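You operate a simulated robot arm through the tools that you are given. There is no shell and no other tool. Be economical: measure what you need, move in short steps, check, and stop when the job is done.

The job below is to be done with a simulated two-armed robot. You get a single attempt, and the scene is never put back.

Task
Jack the half pallet to D25, lower it and roll the jack home.
Fine: lift it clear of the floor; its carton stays aboard.
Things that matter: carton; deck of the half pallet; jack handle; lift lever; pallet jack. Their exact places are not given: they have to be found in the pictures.

It is judged by the outcome, as a careful person would: the job done as asked, and still so three seconds after it is handed in. It fails if anything else is knocked over, pushed out of place, dropped, spilled or broken.

Robot
Two 7-joint arms with two-finger parallel grippers on one trunk, on a base that drives. Base frame: it is fixed to the floor where the robot stands at the start and does not move with it; the origin is under the middle of the robot, x ahead of it, y to its left, z up. Readings come in cm, degrees, newtons and seconds.
The left shoulder is at the start at [5, 16.8, 118.2], the right one opposite. With the tool pointing down near the work surface each hand reaches from about 10 to 36 cm from the robot's upright axis, wherever it stands, measured 20 degrees to its own side. Places, roughly: carton [75, 100, 25]; deck of the half pallet [70, 100, 10]; jack handle [70, -20, 80]; lift lever [40, 0, 70]; pallet jack [70, -10, 20]. Payload 1.57 kg a hand.
The tool frame of a hand sits at the grasp point between the pads (the TCP): z along the fingers, y along the line on which they close. The tips reach 3 cm beyond it. The gripper opens to 8 cm. The fingers are 1.7 cm wide and 1.2 cm thick; the gripper's body (4 by 8.2 cm) begins 8 cm behind the TCP.
Orientation is told as [roll, pitch, yaw] about the base's x, y, z axes, in that order, counted from this pose: with the fingers straight down and closing along the base's y, the tool's x points along the base's -x, its y along +y and its z along -z.

Tools
- The arms move only by the tool apply_moves. It takes "left_commands", "right_commands" or both (then of equal length, played together; a hand with none holds still); each is a list of rows, each an object (a shift or turn left out is 0, a gripper value left out holds the last) with "slide": the shift along the tool's x, y, z in cm, a list of three; "turn": the turn, a rotation vector about the tool's x, y, z in degrees, a list of three; "fingers": the closure, from 0 (fully open) to 1 (shut). In form: [{"slide": [tx, ty, tz], "turn": [wx, wy, wz], "fingers": fingers}, ...]. A call has 1 to 8 rows; each row is the pose to reach, as a shift and turn from the pose commanded when the call began, along the tool's axes at that moment. A row lasts 0.2 s, in which the tool goes at most 5 cm and 8.6 degrees; a call with a longer step from one row to the next is refused whole, and so is a gripper value outside its range. Where a pose cannot be reached the arm comes as near as it can. A force on the tool above 90 N (or 10 N above the force at the start of the call, whichever is more), or a blocked arm, ends the call early, and 0.2 s more pass. Each finger travels about 4.5 cm/s and halts on what it meets, pressing with about 24 N; the grip force reading is that of the motor and also rises with nothing between the fingers. The clock runs only during rows and for 0.2 s after the last one: add rows that repeat a pose to give the fingers time. It gives the time, the measured TCP pose, the force on the tool (base axes), the opening and the grip force at its end, in the units of the frame above (readings bear some noise), with the torque about the TCP (base axes, N m) and any sound that the robot's microphone picked up, and new pictures: "pictures" is both (left out), scene, wrist or none (wrist: the cameras of the hands that moved).
- Cameras (640 x 400 px; columns grow to the right, rows downward): "scene" is now at [12.09, 0.07, 139.54]; the picture's right is [0.05, -1.00, 0.00], its down [-0.64, -0.03, -0.77] and it looks along [0.77, 0.04, -0.64] (base axes); focal length 215 px, centre (320, 200). "left" rides on the left gripper at [7.2, 0.7, -12.2] in its tool frame; the picture's right is [-0.09, 1.00, 0.00], its down [-0.84, -0.08, -0.54] and it looks along [-0.54, -0.05, 0.84] (tool axes); focal length 238 px, centre (320, 200). "right" rides on the right gripper at [7.2, -0.7, -12.2] in its tool frame; the picture's right is [0.09, 1.00, 0.00], its down [-0.84, 0.08, -0.54] and it looks along [-0.54, 0.05, 0.84] (tool axes); focal length 238 px, centre (320, 200).
- raise_lower(by): slides the trunk up (or, below 0, down) by that many cm; the arms and the scene camera ride with it, the base frame stays. It gives what a move gives, with no picture.
- roll_base(legs): drives the robot by 1 to 6 legs, each [ahead, left, turn to the left] in cm, cm and degrees, along the robot's own axes; the way and the turn of a leg run together, so that a leg with both is an arc; at most 150 cm and 180 degrees a leg. The arms and the cameras ride along, it lands a little off, and it stops where it bumps. It gives what a move gives, and a new picture of the scene camera.
- head_to(pan, tilt): turns the head with the scene camera to pan (to the left, within 80 degrees either way) and tilt (down, from -29 to 69), counted from straight ahead of the robot. It gives what a move gives, and a new picture of the scene camera.
- pixel_to_xyz(camera, pixels): there is no depth. For up to 12 entries [column, row, z] of the newest picture of that camera ("zoom" is the newest enlarged one), the place [x, y] in the base frame at which the ray of that pixel passes the height z, good to about 0.3 cm, but the place of the scene camera against the robot may be out by one fixed shift of up to 1.8 cm in any direction. It takes no simulated time.
- enlarge(camera, box): a new picture of the part [left, top, right, bottom] of that camera's present view, enlarged. It takes no simulated time.
- sign_off(): hands the job in; it is judged then, once.

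Keep the steps short. Do not move on a guess: measure, check each grasp and each placing, and mend mistakes. In all there are 80 turns and 260 pictures (those below and enlarged ones count). Leave the grippers open and the arms clear of the work at the hand-in unless told otherwise, and finish with a single line.

The tools are called as a command line: name --argument value ..., lists and objects as JSON in quotes. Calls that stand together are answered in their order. apply_moves: Moves the arms, as the interface text tells. Its arguments: {"type":"object","properties":{"left_commands":{"type":"array","items":{"type":"object","properties":{"slide":{"type":"array","items":{"type":"number"}},"turn":{"type":"array","items":{"type":"number"}},"fingers":{"type":"number"}}}},"right_commands":{"type":"array","items":{"type":"object","properties":{"slide":{"type":"array","items":{"type":"number"}},"turn":{"type":"array","items":{"type":"number"}},"fingers":{"type":"number"}}}},"pictures":{"type":"string","enum":["both","scene","wrist","none"]}},"required":[]} The other tools are called the same way: raise_lower (by) slides the trunk up or down; roll_base (legs) drives the base; head_to (pan, tilt) turns the head that bears the scene camera; pixel_to_xyz (camera, pixels) gives the place at which the rays of pixels pass given heights; enlarge (camera, box) takes an enlarged picture of a part of a camera's view; sign_off () hands the job in.

At the start:

```text
time: 0.0
left_eef_pos: [45.66, 12.68, 121.53]
left_orientation: [0.0, 0.0, 0.2]
left_ft_force: [-0.4, 0.3, 0.6]
left_wrist_torque: [-0.02, -0.02, -0.05]
left_gripper_width: 8.01
left_grip_force: 0.0
right_eef_pos: [44.55, -22.84, 124.37]
right_orientation: [0.0, 0.0, -0.1]
right_ft_force: [0.5, 0.0, -0.9]
right_wrist_torque: [-0.02, -0.01, -0.05]
right_gripper_width: 8.0
right_grip_force: 0.0
trunk travel left (down, up): [-35.0, 9.3]
robot x, y, heading: [0.03, 0.34, 0.0]
head pan, tilt: [3.0, 39.8]
```

scene: 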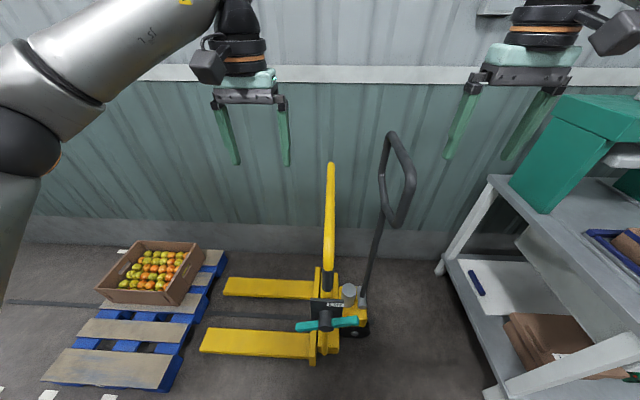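
right: 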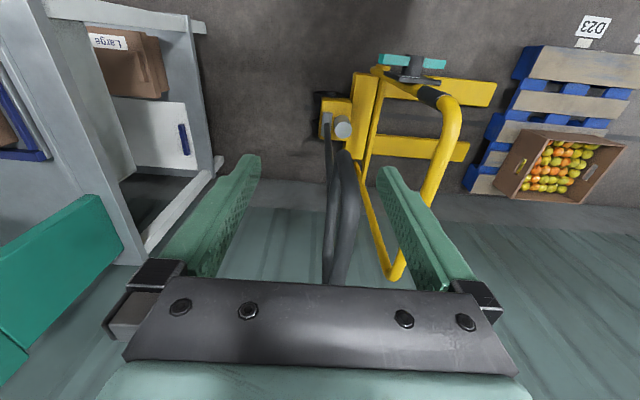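
left: 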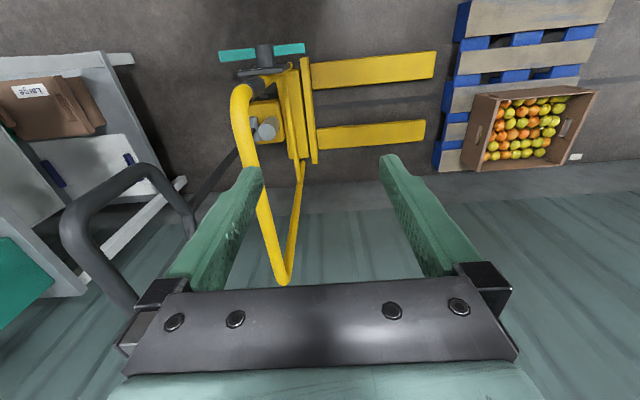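

I see the jack with its forks pointing left (+y), a black loop handle, a teal lever, and the blue pallet with a fruit carton at left. I'll look around for the floor markings first.

head_to --pan 65 --tilt 35

head_to --pan 20 --tilt 60

head_to --pan -30 --tilt 50

```text
time: 1.3
left_eef_pos: [45.67, 12.65, 121.52]
left_orientation: [-0.1, -0.1, 0.1]
left_ft_force: [-0.3, 0.3, 0.3]
left_wrist_torque: [0.01, -0.03, 0.03]
left_gripper_width: 8.01
left_grip_force: 0.2
right_eef_pos: [44.46, -22.85, 124.33]
right_orientation: [0.0, 0.0, -0.1]
right_ft_force: [0.0, 0.4, 0.3]
right_wrist_torque: [0.01, -0.01, 0.0]
right_gripper_width: 8.0
right_grip_force: 0.1
trunk travel left (down, up): [-35.0, 9.3]
robot x, y, heading: [-0.12, -0.19, -0.1]
head pan, tilt: [65.0, 35.0]
```

scene: 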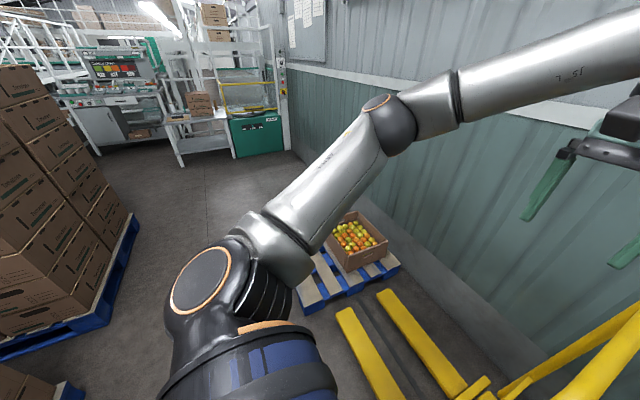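

```text
time: 2.4
left_eef_pos: [45.66, 12.75, 121.39]
left_orientation: [-0.2, 0.0, 0.2]
left_ft_force: [0.7, -0.2, 0.0]
left_wrist_torque: [0.0, -0.02, 0.0]
left_gripper_width: 8.01
left_grip_force: 0.1
right_eef_pos: [44.42, -22.85, 124.4]
right_orientation: [0.0, 0.0, -0.1]
right_ft_force: [0.5, -0.6, -0.1]
right_wrist_torque: [-0.03, -0.02, 0.03]
right_gripper_width: 7.98
right_grip_force: 0.2
trunk travel left (down, up): [-35.0, 9.3]
robot x, y, heading: [0.07, 0.07, 0.0]
head pan, tilt: [20.0, 60.0]
```

scene: 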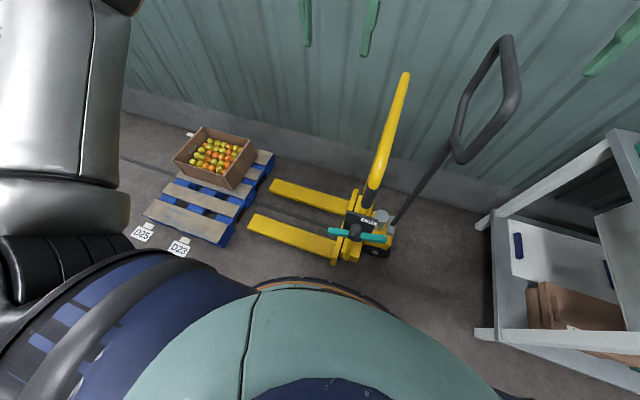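

```text
time: 3.6
left_eef_pos: [45.67, 12.66, 121.56]
left_orientation: [-0.2, 0.0, 0.1]
left_ft_force: [0.3, -0.9, -0.2]
left_wrist_torque: [-0.02, -0.02, 0.0]
left_gripper_width: 7.99
left_grip_force: 0.0
right_eef_pos: [44.39, -22.95, 124.49]
right_orientation: [0.1, 0.1, -0.1]
right_ft_force: [0.1, 0.7, -0.1]
right_wrist_torque: [0.01, 0.01, 0.01]
right_gripper_width: 8.03
right_grip_force: 0.1
trunk travel left (down, up): [-35.0, 9.3]
robot x, y, heading: [-0.17, 0.25, -0.0]
head pan, tilt: [-30.0, 50.0]
```

scene: 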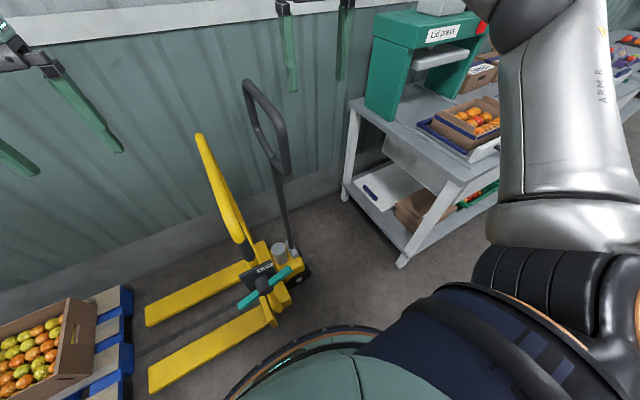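

Labels D23 and D25 are on the floor near the pallet's near end. I'll look back there, enlarged, and measure.

head_to --pan 30 --tilt 52

enlarge --camera "scene" --box '[80, 80, 440, 305]'

enlarge --camera "right" --box '[320, 0, 640, 200]'

enlarge --camera "left" --box '[200, 0, 640, 200]'

```text
time: 4.9
left_eef_pos: [45.64, 12.69, 121.51]
left_orientation: [-0.1, 0.1, 0.2]
left_ft_force: [0.1, 0.0, 0.0]
left_wrist_torque: [-0.01, 0.01, -0.01]
left_gripper_width: 8.01
left_grip_force: 0.0
right_eef_pos: [44.48, -22.89, 124.4]
right_orientation: [-0.1, -0.1, 0.0]
right_ft_force: [0.7, 1.1, -0.3]
right_wrist_torque: [-0.03, -0.02, 0.04]
right_gripper_width: 7.98
right_grip_force: 0.0
trunk travel left (down, up): [-35.0, 9.3]
robot x, y, heading: [-0.19, 0.36, 0.0]
head pan, tilt: [30.0, 52.0]
```

scene: 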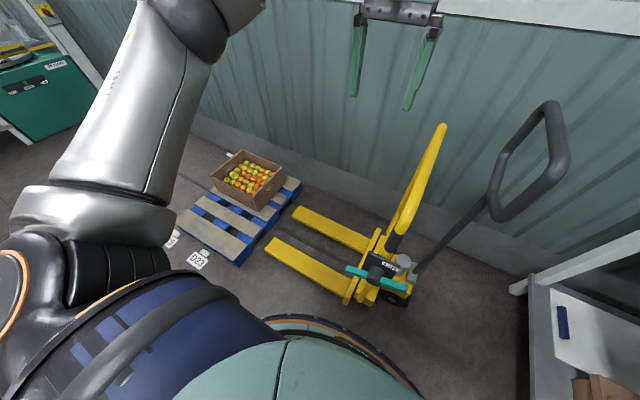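

```text
1.78 times, centred on (260, 192) of scene
```

zoom: 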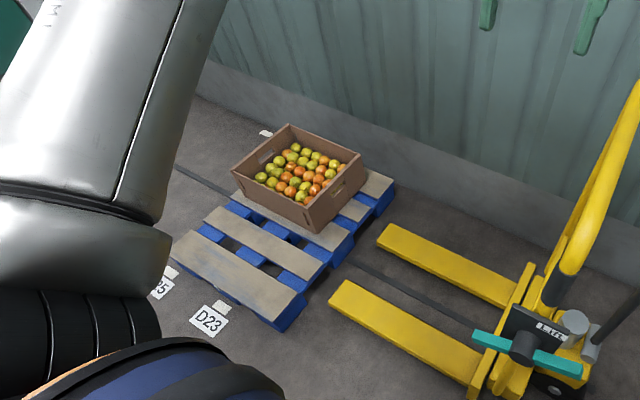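

```text
2.00 times, centred on (480, 100) of right
```

zoom: 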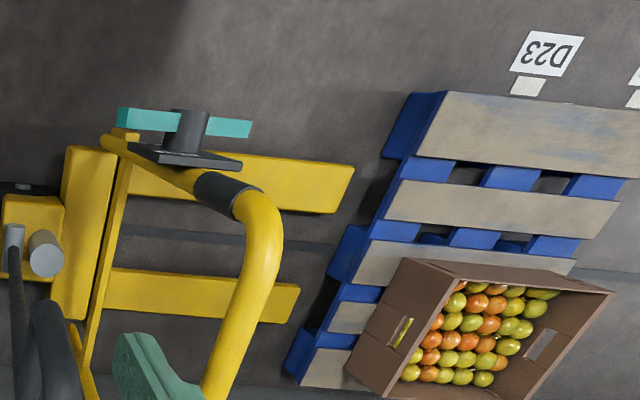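

```text
1.45 times, centred on (420, 100) of left
```

zoom: 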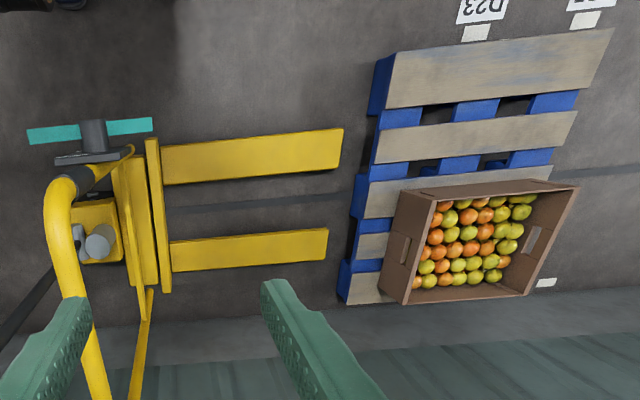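

Next, the view in which both labels show, enlarged for labels and for the jack's control.

head_to --pan 20 --tilt 58

enlarge --camera "scene" --box '[310, 160, 430, 280]'

enlarge --camera "scene" --box '[110, 100, 350, 250]'

```text
time: 5.6
left_eef_pos: [45.6, 12.69, 121.49]
left_orientation: [0.0, 0.0, 0.1]
left_ft_force: [0.3, -0.3, -0.6]
left_wrist_torque: [0.0, -0.02, -0.01]
left_gripper_width: 8.01
left_grip_force: 0.1
right_eef_pos: [44.41, -22.91, 124.44]
right_orientation: [0.0, -0.1, -0.1]
right_ft_force: [0.2, 0.6, -0.5]
right_wrist_torque: [0.01, -0.01, 0.01]
right_gripper_width: 7.99
right_grip_force: 0.1
trunk travel left (down, up): [-35.0, 9.3]
robot x, y, heading: [-0.11, 0.03, 0.2]
head pan, tilt: [20.0, 58.0]
```

scene: 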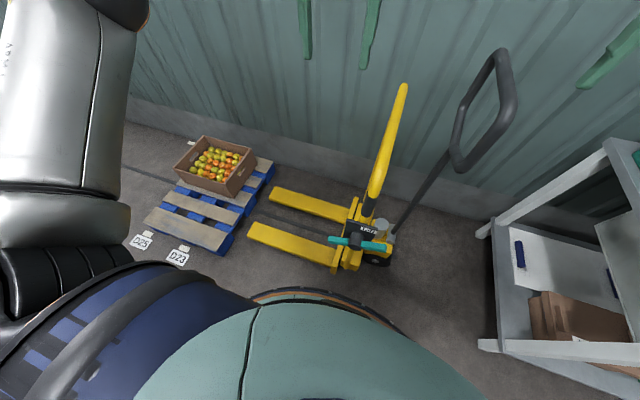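

```text
3.33 times, centred on (370, 220) of scene
```

zoom: 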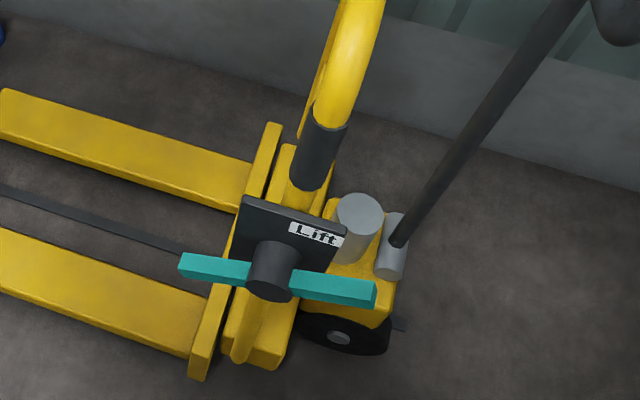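

```text
2.67 times, centred on (230, 175) of scene
```

zoom: 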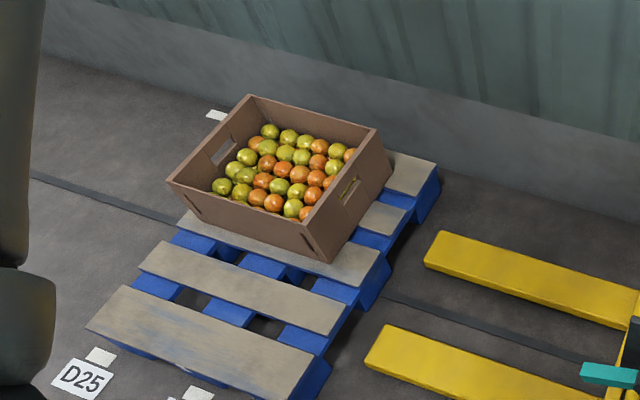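

Both labels and the "Lift" crossbar are clear. Measure the key points at several heights.

pixel_to_xyz --camera "scene" --pixels '[[149, 233, 0], [185, 248, 0], [142, 243, 0], [177, 257, 0], [192, 142, 0], [222, 252, 10], [273, 165, 10], [145, 222, 10], [237, 165, 20], [301, 220, 0], [336, 270, 5], [250, 228, 8]]'

pixel_to_xyz --camera "scene" --pixels '[[271, 190, 8], [353, 240, 60], [353, 240, 70], [330, 239, 70], [385, 246, 70], [403, 88, 80], [403, 88, 100], [501, 52, 90], [501, 52, 110], [460, 170, 80], [369, 205, 70], [369, 205, 80]]'

```text
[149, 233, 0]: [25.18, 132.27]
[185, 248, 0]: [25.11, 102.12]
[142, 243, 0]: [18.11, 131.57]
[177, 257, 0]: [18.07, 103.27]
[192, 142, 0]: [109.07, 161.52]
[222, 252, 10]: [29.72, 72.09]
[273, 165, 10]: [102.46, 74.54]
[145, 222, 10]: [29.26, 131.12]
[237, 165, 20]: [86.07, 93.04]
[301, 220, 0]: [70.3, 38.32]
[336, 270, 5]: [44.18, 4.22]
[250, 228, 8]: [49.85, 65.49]
```

```text
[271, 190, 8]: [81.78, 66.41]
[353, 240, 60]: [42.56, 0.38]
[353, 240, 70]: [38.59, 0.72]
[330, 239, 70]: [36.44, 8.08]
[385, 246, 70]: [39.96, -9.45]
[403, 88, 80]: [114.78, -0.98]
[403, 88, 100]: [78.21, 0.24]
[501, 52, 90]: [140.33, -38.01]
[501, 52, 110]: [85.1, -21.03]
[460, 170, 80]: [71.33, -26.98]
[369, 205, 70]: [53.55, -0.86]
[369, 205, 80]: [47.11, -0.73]
```

Pallet spans y≈72–131 (centre at D23's mark y≈102); D25's mark is y≈132, so the pallet must go +30 cm. Now look closely at the hoop, tiller and lever.

enlarge --camera "left" --box '[40, 30, 340, 290]'

enlarge --camera "right" --box '[260, 40, 500, 290]'

pixel_to_xyz --camera "right" --pixels '[[429, 95, 60], [429, 95, 70], [429, 95, 80], [404, 68, 60], [404, 68, 70], [385, 60, 70], [440, 63, 70], [450, 120, 80], [450, 120, 90], [345, 158, 80], [345, 158, 90], [345, 158, 100]]'

pixel_to_xyz --camera "left" --pixels '[[255, 82, 60], [255, 82, 70], [255, 82, 80], [264, 55, 60], [264, 55, 70], [222, 55, 70], [303, 49, 70], [240, 100, 80], [240, 100, 90], [140, 170, 90], [140, 170, 100], [140, 170, 110]]'

```text
1.54 times, centred on (190, 160) of left
```

zoom: 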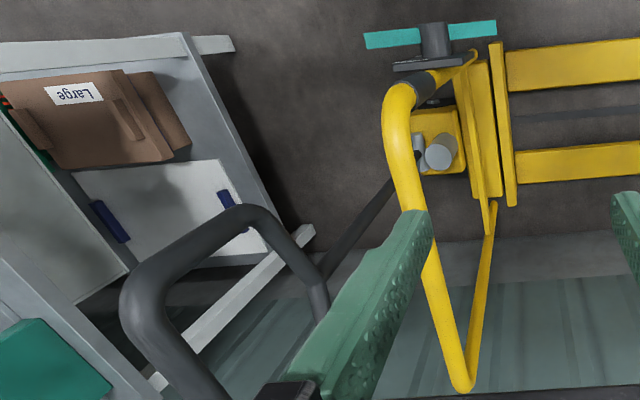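

```text
1.60 times, centred on (380, 165) of right
```

zoom: 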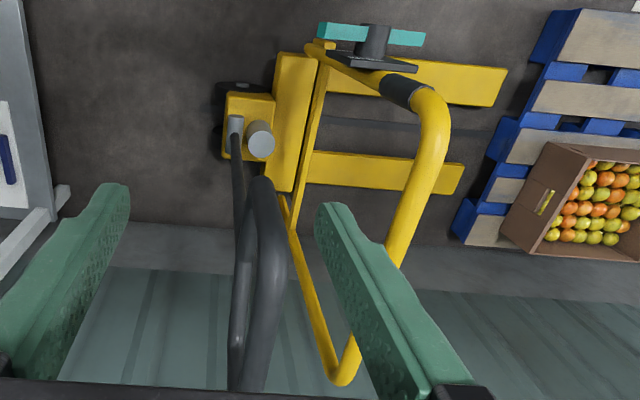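

```text
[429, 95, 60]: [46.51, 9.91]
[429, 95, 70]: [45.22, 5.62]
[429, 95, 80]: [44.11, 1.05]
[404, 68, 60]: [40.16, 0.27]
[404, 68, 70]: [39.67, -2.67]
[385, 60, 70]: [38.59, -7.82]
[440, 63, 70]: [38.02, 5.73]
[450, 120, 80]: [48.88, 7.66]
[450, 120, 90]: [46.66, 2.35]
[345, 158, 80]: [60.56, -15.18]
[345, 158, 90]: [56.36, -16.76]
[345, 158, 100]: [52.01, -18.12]
```

```text
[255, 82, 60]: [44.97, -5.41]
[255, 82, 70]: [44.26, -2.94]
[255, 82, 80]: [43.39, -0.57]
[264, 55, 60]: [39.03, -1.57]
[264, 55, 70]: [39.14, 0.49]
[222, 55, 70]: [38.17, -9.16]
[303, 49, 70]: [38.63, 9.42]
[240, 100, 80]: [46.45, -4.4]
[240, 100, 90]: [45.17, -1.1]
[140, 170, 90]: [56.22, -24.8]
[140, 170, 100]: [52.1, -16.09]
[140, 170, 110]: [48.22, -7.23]
```

Grip sleeve triangulates to ≈[44,0,82], lever hub to ≈[39.5,−1,64]. Before driving, I check the base outline and the left-hand surroundings.

head_to --pan -80 --tilt 40

head_to --pan 80 --tilt 45

head_to --pan 0 --tilt 69

pixel_to_xyz --camera "scene" --pixels '[[320, 288, 5], [320, 288, 25], [320, 288, 35], [320, 240, 0]]'

```text
time: 7.4
left_eef_pos: [45.65, 12.65, 121.54]
left_orientation: [-0.1, 0.0, 0.1]
left_ft_force: [1.3, 0.3, -0.2]
left_wrist_torque: [0.01, 0.0, 0.0]
left_gripper_width: 8.02
left_grip_force: 0.1
right_eef_pos: [44.45, -22.9, 124.43]
right_orientation: [0.0, -0.1, -0.1]
right_ft_force: [0.3, -0.6, -0.6]
right_wrist_torque: [-0.01, -0.02, 0.0]
right_gripper_width: 8.0
right_grip_force: 0.0
trunk travel left (down, up): [-35.0, 9.3]
robot x, y, heading: [0.04, 0.2, 0.3]
head pan, tilt: [-80.0, 40.0]
```

scene: 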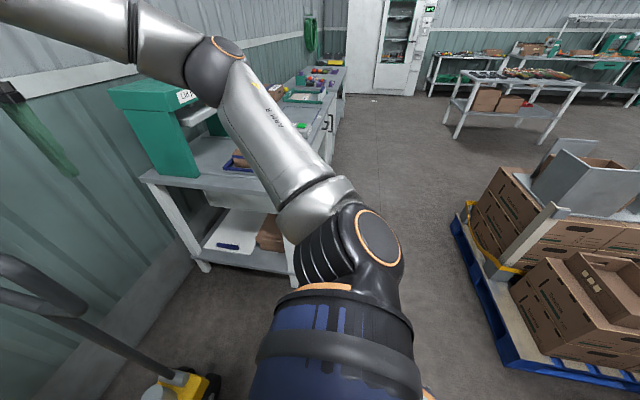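

```text
time: 9.9
left_eef_pos: [45.73, 12.68, 121.54]
left_orientation: [-0.1, 0.0, 0.1]
left_ft_force: [0.0, -0.2, -0.2]
left_wrist_torque: [0.01, 0.01, 0.0]
left_gripper_width: 8.02
left_grip_force: 0.1
right_eef_pos: [44.56, -22.89, 124.4]
right_orientation: [0.0, 0.1, -0.1]
right_ft_force: [-0.4, -0.5, -0.4]
right_wrist_torque: [0.02, 0.0, 0.02]
right_gripper_width: 8.01
right_grip_force: 0.1
trunk travel left (down, up): [-35.0, 9.3]
robot x, y, heading: [-0.01, -0.02, -0.1]
head pan, tilt: [80.0, 45.0]
```

scene: 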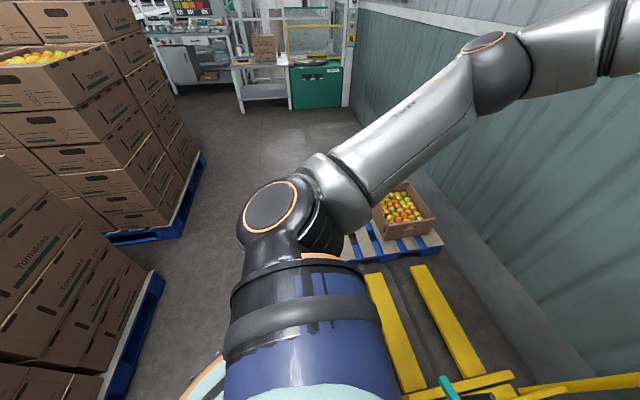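

```text
time: 11.4
left_eef_pos: [45.66, 12.62, 121.51]
left_orientation: [-0.1, 0.0, 0.1]
left_ft_force: [-0.1, 0.7, 0.1]
left_wrist_torque: [0.01, 0.02, 0.02]
left_gripper_width: 8.0
left_grip_force: 0.1
right_eef_pos: [44.38, -22.82, 124.44]
right_orientation: [0.0, 0.0, -0.1]
right_ft_force: [0.7, 0.7, -0.4]
right_wrist_torque: [0.01, -0.01, 0.0]
right_gripper_width: 7.99
right_grip_force: 0.1
trunk travel left (down, up): [-35.0, 9.3]
robot x, y, heading: [0.33, -0.18, -0.2]
head pan, tilt: [0.0, 68.8]
```

scene: 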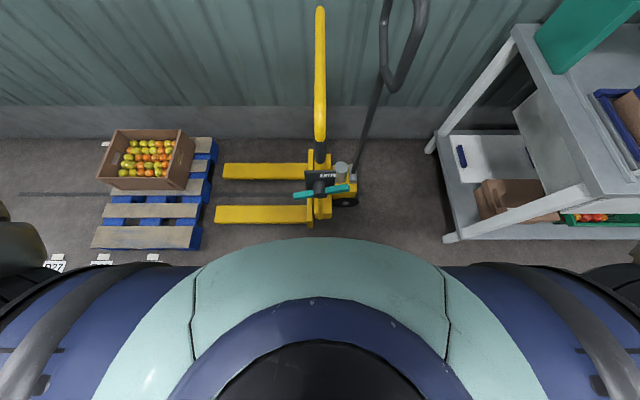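

```text
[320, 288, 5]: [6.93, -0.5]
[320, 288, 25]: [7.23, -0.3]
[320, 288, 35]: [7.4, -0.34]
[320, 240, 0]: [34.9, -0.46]
```

The corridor is clear (box stacks beyond x≈−80). I back off 15 cm to leave room for the arms and pallet, with the head looking at the jack.

roll_base --legs '[[-16, -4, 0]]'

head_to --pan 10 --tilt 48

raise_lower --by -15

```text
time: 12.8
left_eef_pos: [29.8, 8.73, 121.39]
left_orientation: [0.0, 0.0, 0.2]
left_ft_force: [0.5, -0.3, -0.5]
left_wrist_torque: [-0.02, -0.03, 0.0]
left_gripper_width: 8.0
left_grip_force: 0.0
right_eef_pos: [28.68, -26.85, 124.36]
right_orientation: [0.0, -0.1, -0.1]
right_ft_force: [-0.7, -0.7, -0.2]
right_wrist_torque: [0.02, -0.01, -0.02]
right_gripper_width: 7.97
right_grip_force: 0.0
trunk travel left (down, up): [-35.0, 9.3]
robot x, y, heading: [-16.17, -4.1, -0.0]
head pan, tilt: [0.0, 68.8]
```

scene: 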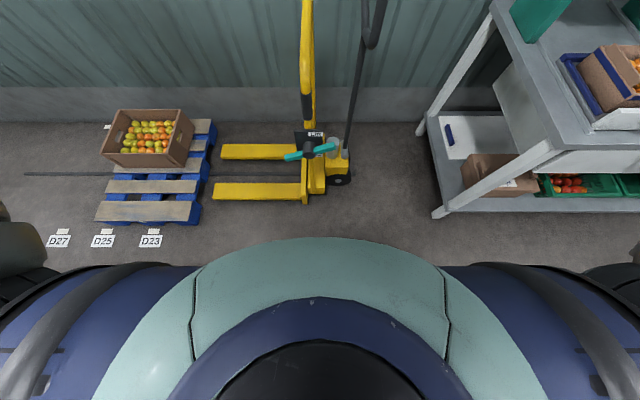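

```text
time: 13.7
left_eef_pos: [29.85, 8.73, 121.46]
left_orientation: [-0.1, 0.0, 0.2]
left_ft_force: [-1.5, 0.4, 0.4]
left_wrist_torque: [0.03, 0.0, 0.0]
left_gripper_width: 8.0
left_grip_force: 0.0
right_eef_pos: [28.61, -26.75, 124.33]
right_orientation: [0.0, 0.1, -0.2]
right_ft_force: [-0.1, -0.8, -0.3]
right_wrist_torque: [0.02, 0.02, 0.0]
right_gripper_width: 8.02
right_grip_force: 0.1
trunk travel left (down, up): [-35.0, 9.3]
robot x, y, heading: [-15.74, -4.17, 0.1]
head pan, tilt: [10.0, 48.0]
```

scene: 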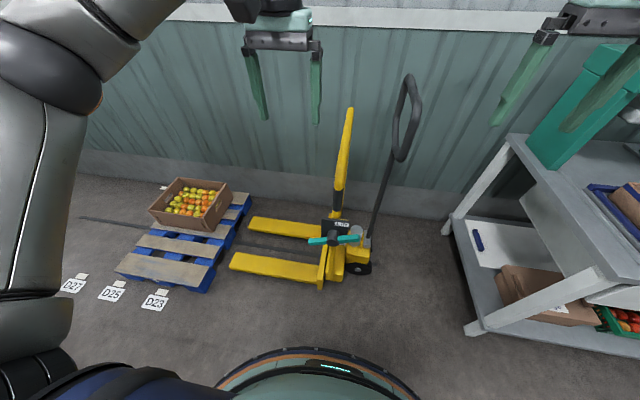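

```text
time: 15.4
left_eef_pos: [29.97, 8.79, 106.41]
left_orientation: [-0.1, 0.0, 0.3]
left_ft_force: [0.5, -0.3, -1.1]
left_wrist_torque: [0.0, -0.02, -0.01]
left_gripper_width: 8.0
left_grip_force: 0.1
right_eef_pos: [28.59, -26.82, 109.47]
right_orientation: [0.0, 0.1, -0.1]
right_ft_force: [0.6, -0.3, -0.5]
right_wrist_torque: [0.01, -0.01, 0.03]
right_gripper_width: 8.0
right_grip_force: 0.2
trunk travel left (down, up): [-20.0, 24.3]
robot x, y, heading: [-15.63, -4.06, 0.1]
head pan, tilt: [10.0, 48.0]
```

Now I turn both hands horizontal (tool pointing +x): left toward the sleeve's height, right toward the lever's height, both still well back of the jack.

apply_moves --left_commands '[{"slide": [0, -1, 2.5], "turn": [0, -8.5, 0]}, {"slide": [0, -2, 5], "turn": [0, -17, 0]}, {"slide": [0, -3, 7.5], "turn": [0, -25.5, 0]}, {"slide": [0, -4, 10], "turn": [0, -34, 0]}, {"slide": [0, -5, 12.5], "turn": [0, -42.5, 0]}, {"slide": [0, -6, 15], "turn": [0, -51, 0]}, {"slide": [0, -7, 17.5], "turn": [0, -59.5, 0]}, {"slide": [0, -8, 20], "turn": [0, -68, 0]}]' --right_commands '[{"slide": [0, 0, 4], "turn": [0, -8.5, 0], "fingers": 1}, {"slide": [0, 0, 8], "turn": [0, -17, 0], "fingers": 1}, {"slide": [0, 0, 12], "turn": [0, -25.5, 0], "fingers": 1}, {"slide": [0, 0, 16], "turn": [0, -34, 0], "fingers": 1}, {"slide": [0, 0, 20], "turn": [0, -42.5, 0], "fingers": 1}, {"slide": [0, 0, 24], "turn": [0, -51, 0], "fingers": 1}, {"slide": [0, 0, 28], "turn": [0, -59.5, 0], "fingers": 1}, {"slide": [0, 0, 32], "turn": [0, -68, 0], "fingers": 1}]'

```text
time: 17.2
left_eef_pos: [29.87, 0.59, 86.62]
left_orientation: [-0.5, -68.0, 0.6]
left_ft_force: [-0.1, -1.0, 0.1]
left_wrist_torque: [-0.01, -0.01, -0.02]
left_gripper_width: 7.99
left_grip_force: 0.0
right_eef_pos: [28.58, -26.89, 83.4]
right_orientation: [0.1, -55.2, -0.1]
right_ft_force: [-0.4, -0.5, 0.0]
right_wrist_torque: [0.03, 0.02, 0.01]
right_gripper_width: 0.0
right_grip_force: 21.5
right hand out of reach, approached as far as the arm can: row 7, 8
trunk travel left (down, up): [-20.0, 24.3]
robot x, y, heading: [-15.74, -4.06, -0.1]
head pan, tilt: [10.0, 48.0]
```

scene: 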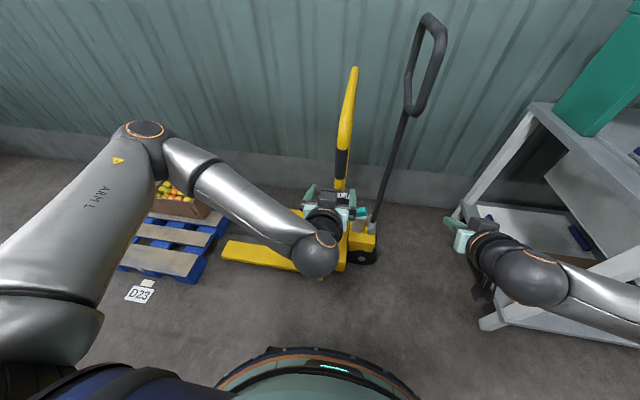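
right: 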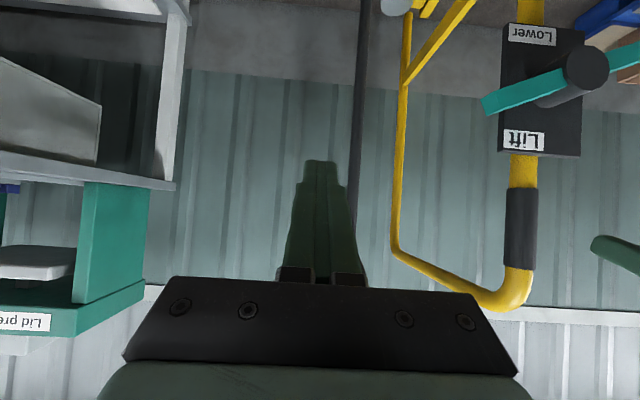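
left: 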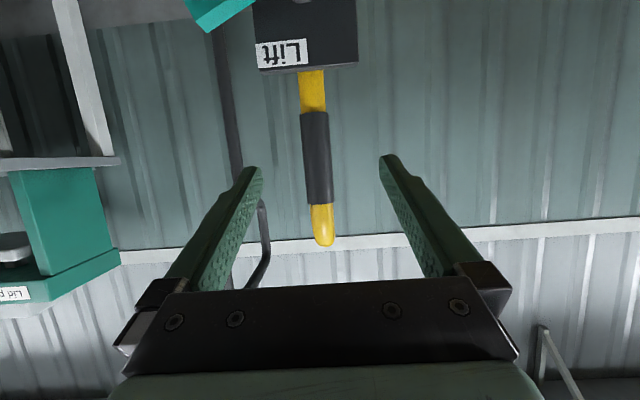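

The plate shows "Lift" at the top and "Lower" at the bottom on the −y side: the −y lever end up = lift. Measure the sleeve with the left camera and lever with both.

pixel_to_xyz --camera "left" --pixels '[[316, 115, 76], [316, 115, 80], [316, 115, 84], [319, 203, 86], [319, 203, 90], [319, 203, 94], [318, 160, 82], [318, 160, 86]]'

pixel_to_xyz --camera "right" --pixels '[[523, 190, 80], [523, 190, 85], [523, 262, 85], [523, 262, 92], [590, 68, 62], [590, 68, 66], [487, 107, 64], [487, 107, 68], [632, 55, 62], [632, 55, 66]]'

enlarge --camera "right" --box '[440, 0, 640, 300]'

```text
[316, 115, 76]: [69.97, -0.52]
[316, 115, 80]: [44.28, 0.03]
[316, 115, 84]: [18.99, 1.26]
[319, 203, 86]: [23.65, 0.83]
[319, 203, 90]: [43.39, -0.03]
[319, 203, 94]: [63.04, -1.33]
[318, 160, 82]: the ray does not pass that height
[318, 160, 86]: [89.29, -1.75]
```

```text
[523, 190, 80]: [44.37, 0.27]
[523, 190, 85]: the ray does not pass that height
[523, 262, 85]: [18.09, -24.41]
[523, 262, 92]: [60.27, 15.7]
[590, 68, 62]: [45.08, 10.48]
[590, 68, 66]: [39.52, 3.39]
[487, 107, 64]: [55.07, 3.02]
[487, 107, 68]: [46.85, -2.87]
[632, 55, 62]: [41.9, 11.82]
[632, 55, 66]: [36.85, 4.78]
```

```text
1.33 times, centred on (540, 150) of right
```

zoom: 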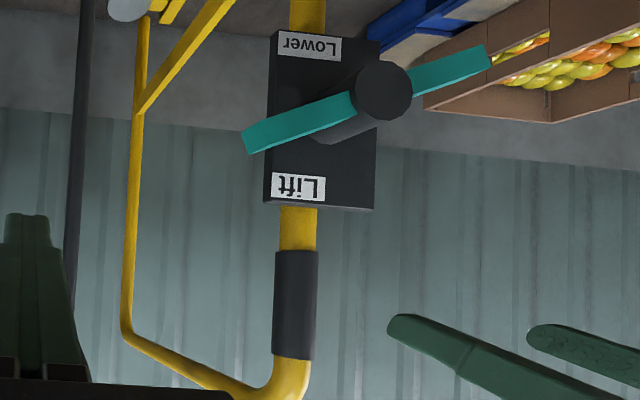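

Sleeve is at x≈44, y≈0, z 80–90. I finish leveling the left hand at z 86 and come forward with open fingers around it.

apply_moves --left_commands '[{"slide": [0.5, -0.4, 0.2], "turn": [0, -7.4, 0]}, {"slide": [0.5, -0.4, 0.2], "turn": [0, -14.8, 0]}, {"slide": [0.5, -0.4, 0.2], "turn": [0, -22, 0]}]' --pictures "wrist"

```text
time: 18.0
left_eef_pos: [29.9, 0.38, 85.98]
left_orientation: [-130.9, -90.0, 131.2]
left_ft_force: [0.7, 1.0, 0.9]
left_wrist_torque: [0.0, -0.01, 0.01]
left_gripper_width: 8.01
left_grip_force: 0.1
right_eef_pos: [28.65, -26.82, 83.49]
right_orientation: [0.1, -55.2, 0.0]
right_ft_force: [0.4, 1.5, 0.2]
right_wrist_torque: [0.0, 0.02, -0.02]
right_gripper_width: 0.0
right_grip_force: 21.8
trunk travel left (down, up): [-20.0, 24.3]
robot x, y, heading: [-15.69, -3.98, -0.0]
head pan, tilt: [10.0, 48.0]
```

left: 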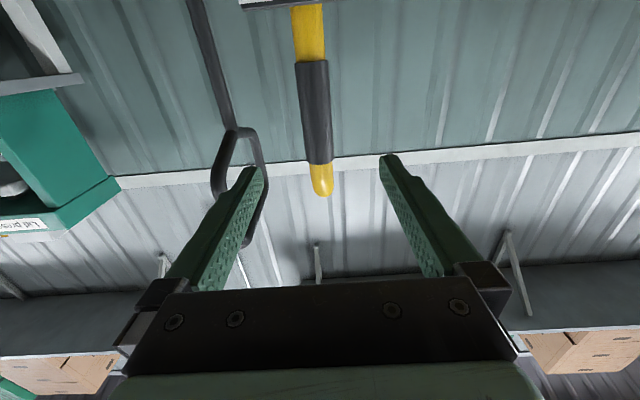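

Aligned. Forward 14 cm, then close.

apply_moves --left_commands '[{"slide": [0, -0.3, 4.5]}, {"slide": [0, -0.3, 9]}, {"slide": [0, -0.3, 13.5]}, {"slide": [0, -0.3, 14]}]' --pictures "wrist"

```text
time: 19.0
left_eef_pos: [43.5, -1.03, 86.62]
left_orientation: [-10.6, -89.8, 11.2]
left_ft_force: [0.0, 0.7, 0.4]
left_wrist_torque: [-0.02, -0.04, 0.01]
left_gripper_width: 7.98
left_grip_force: 0.1
left hand out of reach, approached as far as the arm can: row 3, 4
right_eef_pos: [28.53, -26.85, 83.51]
right_orientation: [-0.1, -55.3, 0.0]
right_ft_force: [-0.1, -0.3, 0.1]
right_wrist_torque: [0.04, -0.02, 0.0]
right_gripper_width: 0.0
right_grip_force: 21.4
trunk travel left (down, up): [-20.0, 24.3]
robot x, y, heading: [-15.6, -4.07, 0.1]
head pan, tilt: [10.0, 48.0]
```

left: 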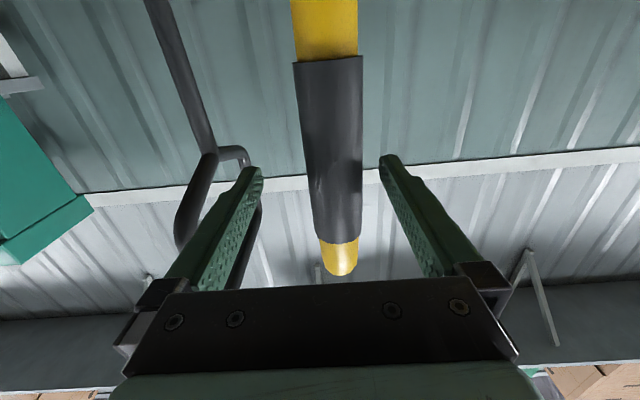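

The arm is at its reach limit. I'll pull the hand back 8 cm, then bring the base forward 8 cm.

apply_moves --left_commands '[{"slide": [0, 0.5, -4]}, {"slide": [0, 1, -8]}]' --pictures "none"

roll_base --legs '[[8, 0, 0]]'

enlarge --camera "left" --box '[0, 0, 640, 400]'

```text
time: 19.6
left_eef_pos: [35.29, -0.14, 86.72]
left_orientation: [-91.2, -89.8, 91.4]
left_ft_force: [0.6, 0.3, 0.4]
left_wrist_torque: [0.02, -0.01, 0.01]
left_gripper_width: 7.99
left_grip_force: 0.0
right_eef_pos: [28.62, -26.92, 83.4]
right_orientation: [0.0, -55.2, 0.0]
right_ft_force: [0.0, 1.1, 0.5]
right_wrist_torque: [0.0, 0.0, 0.01]
right_gripper_width: 0.0
right_grip_force: 21.1
trunk travel left (down, up): [-20.0, 24.3]
robot x, y, heading: [-15.67, -3.5, -0.0]
head pan, tilt: [10.0, 48.0]
```

```text
time: 20.7
left_eef_pos: [43.27, -0.26, 86.7]
left_orientation: [-48.1, -90.0, 48.2]
left_ft_force: [-0.1, 0.4, 0.2]
left_wrist_torque: [-0.01, 0.02, 0.01]
left_gripper_width: 8.0
left_grip_force: 0.1
right_eef_pos: [36.62, -27.0, 83.51]
right_orientation: [0.0, -55.2, -0.2]
right_ft_force: [0.3, 0.6, -1.1]
right_wrist_torque: [0.01, -0.03, 0.0]
right_gripper_width: 0.01
right_grip_force: 21.6
trunk travel left (down, up): [-20.0, 24.3]
robot x, y, heading: [-7.94, -3.89, 0.1]
head pan, tilt: [10.0, 48.0]
```

scene: 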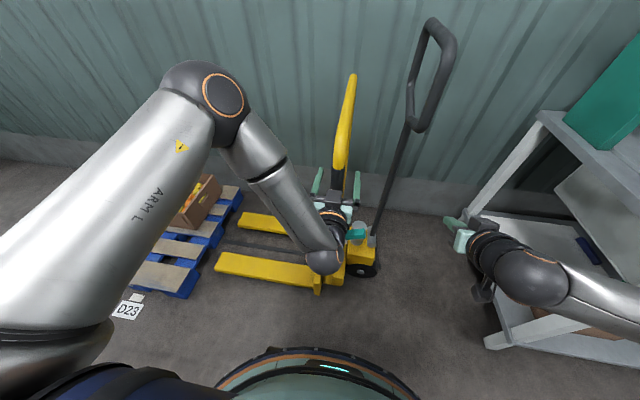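

```text
1.00 times, centred on (320, 200) of left (not enlarged: the box is as wide or as high as the picture)
```

zoom: 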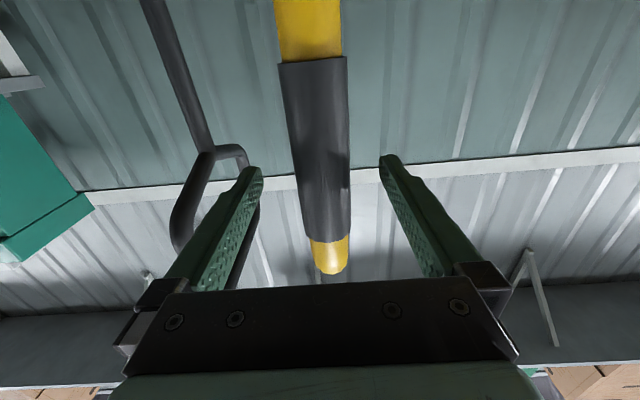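

Sleeve is centred between the pads. Close on it.

apply_moves --left_commands '[{"slide": [0, 0, 0.8], "fingers": 0}, {"slide": [0, 0, 0.8], "fingers": 1}, {"slide": [0, 0, 0.8], "fingers": 1}, {"slide": [0, 0, 0.8], "fingers": 1}, {"slide": [0, 0, 0.8], "fingers": 1}]' --pictures "wrist"

head_to --pan 35 --tilt 50

```text
time: 21.9
left_eef_pos: [44.15, -0.1, 86.77]
left_orientation: [-76.6, -89.9, 77.1]
left_ft_force: [-1.6, 11.7, 0.1]
left_wrist_torque: [0.15, -0.01, 0.13]
left_gripper_width: 2.81
left_grip_force: 21.1
right_eef_pos: [36.6, -26.8, 83.39]
right_orientation: [-0.2, -55.3, 0.0]
right_ft_force: [-0.1, -0.3, -0.5]
right_wrist_torque: [0.0, 0.0, -0.01]
right_gripper_width: 0.0
right_grip_force: 21.7
trunk travel left (down, up): [-20.0, 24.3]
robot x, y, heading: [-7.67, -4.14, -0.4]
head pan, tilt: [10.0, 48.0]
```

left: 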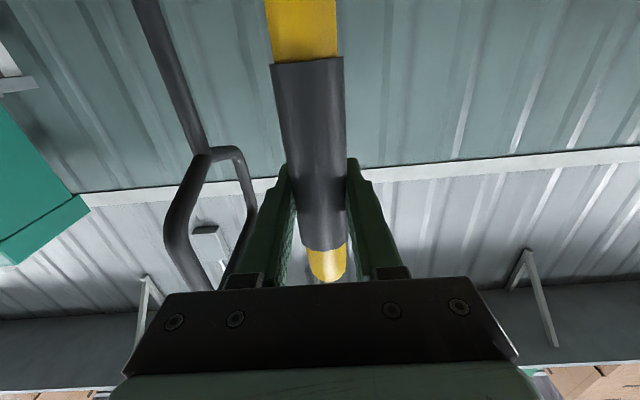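

```text
time: 22.8
left_eef_pos: [44.02, 0.01, 86.71]
left_orientation: [-81.3, -89.9, 81.7]
left_ft_force: [-0.9, 20.4, 0.2]
left_wrist_torque: [0.4, -0.46, -0.15]
left_gripper_width: 2.75
left_grip_force: 37.8
right_eef_pos: [36.65, -26.84, 83.49]
right_orientation: [-0.2, -55.2, 0.0]
right_ft_force: [0.1, -0.9, 0.3]
right_wrist_torque: [-0.01, 0.02, 0.0]
right_gripper_width: 0.0
right_grip_force: 21.3
trunk travel left (down, up): [-20.0, 24.3]
robot x, y, heading: [-7.87, -4.17, -0.1]
head pan, tilt: [35.0, 50.0]
```

scene: 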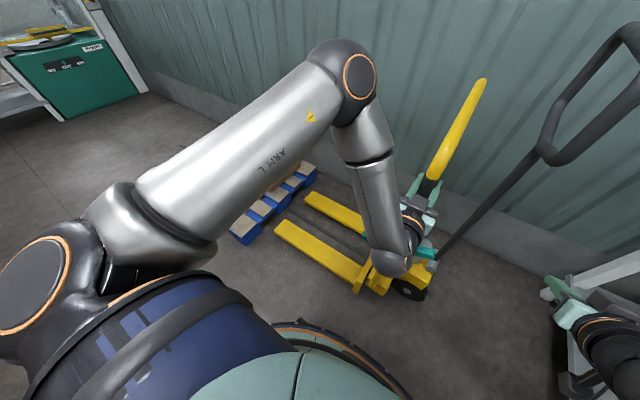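

Gripped (width 2.8 cm). Check the openings in an enlargement, and test-push 4 cm to the left (+y), still short of the pallet.

enlarge --camera "scene" --box '[220, 150, 400, 300]'

roll_base --legs '[[0, 4, 0]]'

```text
2.67 times, centred on (310, 225) of scene
```

zoom: 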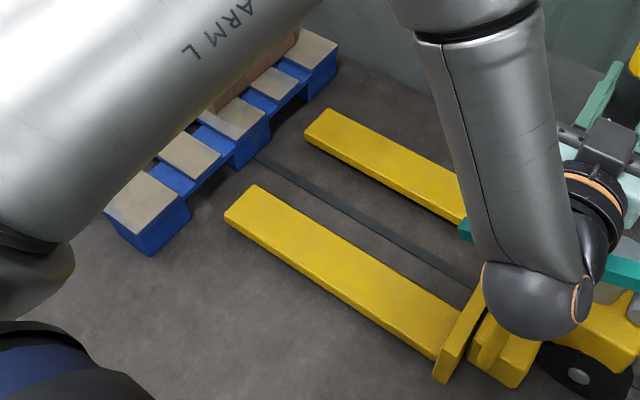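

```text
time: 23.8
left_eef_pos: [44.05, 2.97, 86.73]
left_orientation: [-64.8, -89.7, 63.9]
left_ft_force: [5.7, -9.0, 0.2]
left_wrist_torque: [0.36, -0.13, 0.55]
left_gripper_width: 2.75
left_grip_force: 38.0
right_eef_pos: [36.54, -22.98, 83.42]
right_orientation: [0.1, -55.2, -0.2]
right_ft_force: [-0.7, -0.8, 0.4]
right_wrist_torque: [0.0, 0.04, -0.01]
right_gripper_width: 0.0
right_grip_force: 21.6
trunk travel left (down, up): [-20.0, 24.3]
robot x, y, heading: [-7.89, 0.12, -0.2]
head pan, tilt: [35.0, 50.0]
```

scene: 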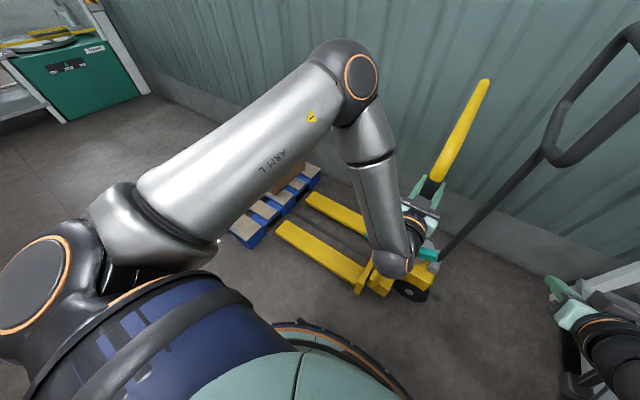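

The jack rolls with about 9 N. Continue in modest steps into the openings.

roll_base --legs '[[0, 8, 0]]'

enlarge --camera "scene" --box '[220, 150, 400, 300]'

```text
time: 25.2
left_eef_pos: [43.98, 10.84, 86.71]
left_orientation: [-67.6, -89.6, 66.3]
left_ft_force: [0.4, -0.5, -2.8]
left_wrist_torque: [0.23, -0.1, 0.14]
left_gripper_width: 2.77
left_grip_force: 37.8
right_eef_pos: [36.56, -15.11, 83.42]
right_orientation: [0.0, -55.2, -0.4]
right_ft_force: [-0.3, -0.6, -0.1]
right_wrist_torque: [0.01, 0.04, 0.01]
right_gripper_width: 0.01
right_grip_force: 21.7
trunk travel left (down, up): [-20.0, 24.3]
robot x, y, heading: [-7.9, 8.18, 0.1]
head pan, tilt: [35.0, 50.0]
```

scene: 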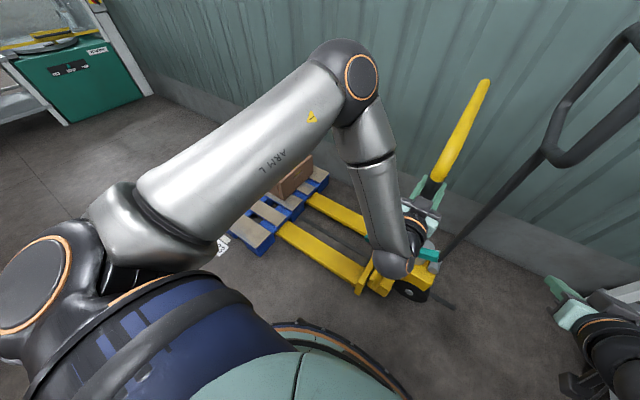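

```text
2.67 times, centred on (310, 225) of scene
```

zoom: 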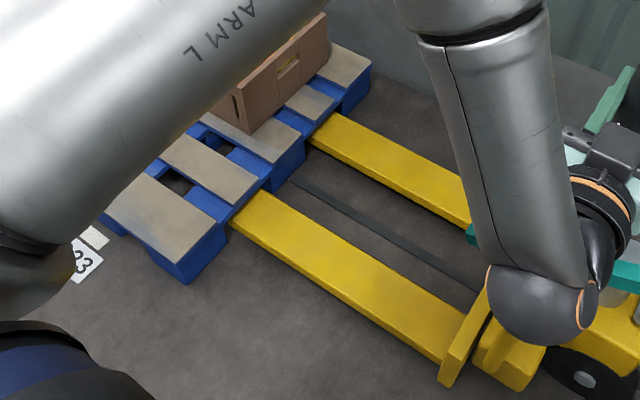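

Forks enter the openings cleanly. Measure the heel-plate to pallet gap.

pixel_to_xyz --camera "zoom" --pixels '[[437, 352, 7], [440, 350, 10], [235, 222, 7], [335, 118, 7], [228, 235, 10], [372, 72, 10], [325, 15, 30], [238, 130, 12]]'

```text
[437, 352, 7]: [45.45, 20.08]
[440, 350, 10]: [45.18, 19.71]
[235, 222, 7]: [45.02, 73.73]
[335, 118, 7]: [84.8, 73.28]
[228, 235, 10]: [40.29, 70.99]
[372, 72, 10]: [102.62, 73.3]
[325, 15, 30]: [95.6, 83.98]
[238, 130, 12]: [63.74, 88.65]
```

Gap to the heel is ≈52 cm. I advance 30 cm then check.

roll_base --legs '[[0, 30, 0]]'

enlarge --camera "scene" --box '[220, 150, 400, 300]'

```text
time: 28.4
left_eef_pos: [43.97, 40.71, 86.67]
left_orientation: [-62.9, -89.6, 61.9]
left_ft_force: [-15.0, 6.1, -3.8]
left_wrist_torque: [0.24, -0.04, 0.17]
left_gripper_width: 2.77
left_grip_force: 38.2
right_eef_pos: [36.52, 14.77, 83.54]
right_orientation: [0.0, -55.3, -0.2]
right_ft_force: [-0.4, 0.3, -0.3]
right_wrist_torque: [-0.03, -0.02, 0.0]
right_gripper_width: 0.0
right_grip_force: 21.5
trunk travel left (down, up): [-20.0, 24.3]
robot x, y, heading: [-7.59, 37.89, -0.2]
head pan, tilt: [35.0, 50.0]
```

scene: 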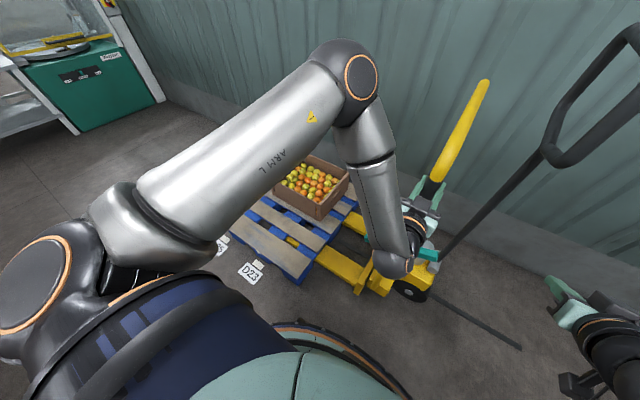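

```text
2.67 times, centred on (310, 225) of scene
```

zoom: 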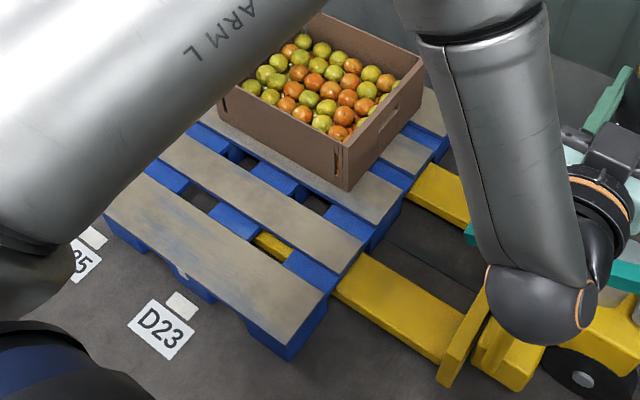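

Pallet undisturbed. Measure marks, pallet corners and heel from here.

pixel_to_xyz --camera "zoom" --pixels '[[181, 304, 0], [92, 237, 0], [323, 297, 12], [106, 213, 12], [437, 352, 7], [325, 300, 7], [287, 361, 0], [340, 290, 7]]'

```text
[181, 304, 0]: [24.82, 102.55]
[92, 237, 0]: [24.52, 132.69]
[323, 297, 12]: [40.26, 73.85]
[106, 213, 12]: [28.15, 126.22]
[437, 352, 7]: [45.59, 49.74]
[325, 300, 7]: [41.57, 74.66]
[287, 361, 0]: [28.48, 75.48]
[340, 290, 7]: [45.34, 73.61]
```

Gap is about 24 cm; advance 20.

roll_base --legs '[[0, 19, 0]]'

enlarge --camera "scene" --box '[220, 150, 400, 300]'

```text
time: 30.7
left_eef_pos: [43.97, 59.94, 86.81]
left_orientation: [-59.9, -89.5, 59.0]
left_ft_force: [-12.0, 6.3, 3.2]
left_wrist_torque: [0.25, -0.17, 0.35]
left_gripper_width: 2.77
left_grip_force: 38.4
right_eef_pos: [36.66, 33.95, 83.6]
right_orientation: [-0.1, -55.2, -0.2]
right_ft_force: [0.1, 1.0, 0.4]
right_wrist_torque: [0.03, -0.01, -0.02]
right_gripper_width: 0.03
right_grip_force: 20.8
trunk travel left (down, up): [-20.0, 24.3]
robot x, y, heading: [-7.47, 56.71, -0.1]
head pan, tilt: [35.0, 50.0]
```

scene: 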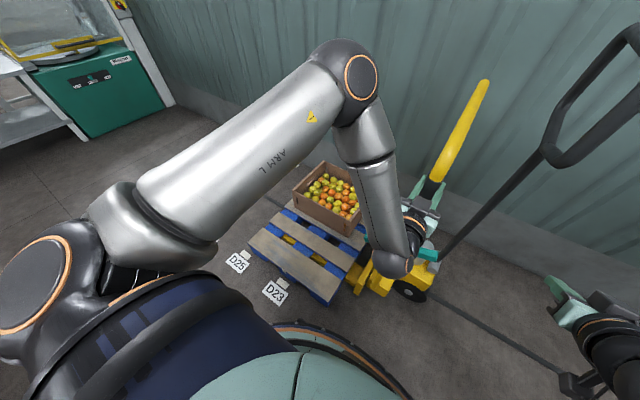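

```text
2.67 times, centred on (310, 225) of scene
```

zoom: 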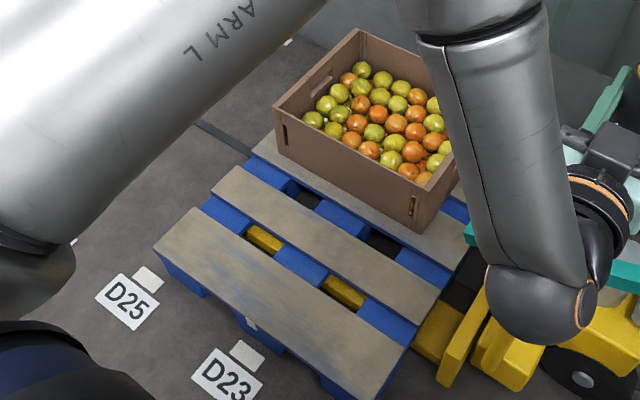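

Measure the pallet ends, centre tick (250,322), and marks.

pixel_to_xyz --camera "zoom" --pixels '[[155, 246, 12], [250, 322, 10], [250, 322, 12], [246, 354, 0], [148, 279, 0], [368, 399, 12], [412, 328, 12], [437, 352, 7], [251, 328, 12], [418, 345, 7]]'

enlarge --camera "scene" --box '[250, 215, 370, 320]'

```text
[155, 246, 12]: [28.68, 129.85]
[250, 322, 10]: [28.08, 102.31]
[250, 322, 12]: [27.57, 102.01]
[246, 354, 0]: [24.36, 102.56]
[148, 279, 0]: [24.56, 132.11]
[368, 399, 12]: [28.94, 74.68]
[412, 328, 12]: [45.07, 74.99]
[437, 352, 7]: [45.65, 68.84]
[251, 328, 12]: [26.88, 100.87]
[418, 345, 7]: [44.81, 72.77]
```

```text
3.81 times, centred on (310, 268) of scene
```

zoom: 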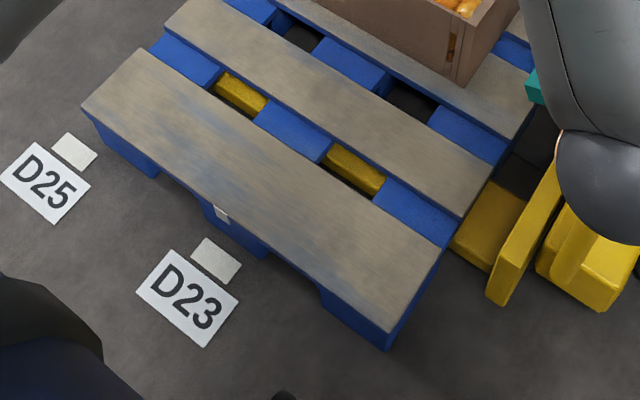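

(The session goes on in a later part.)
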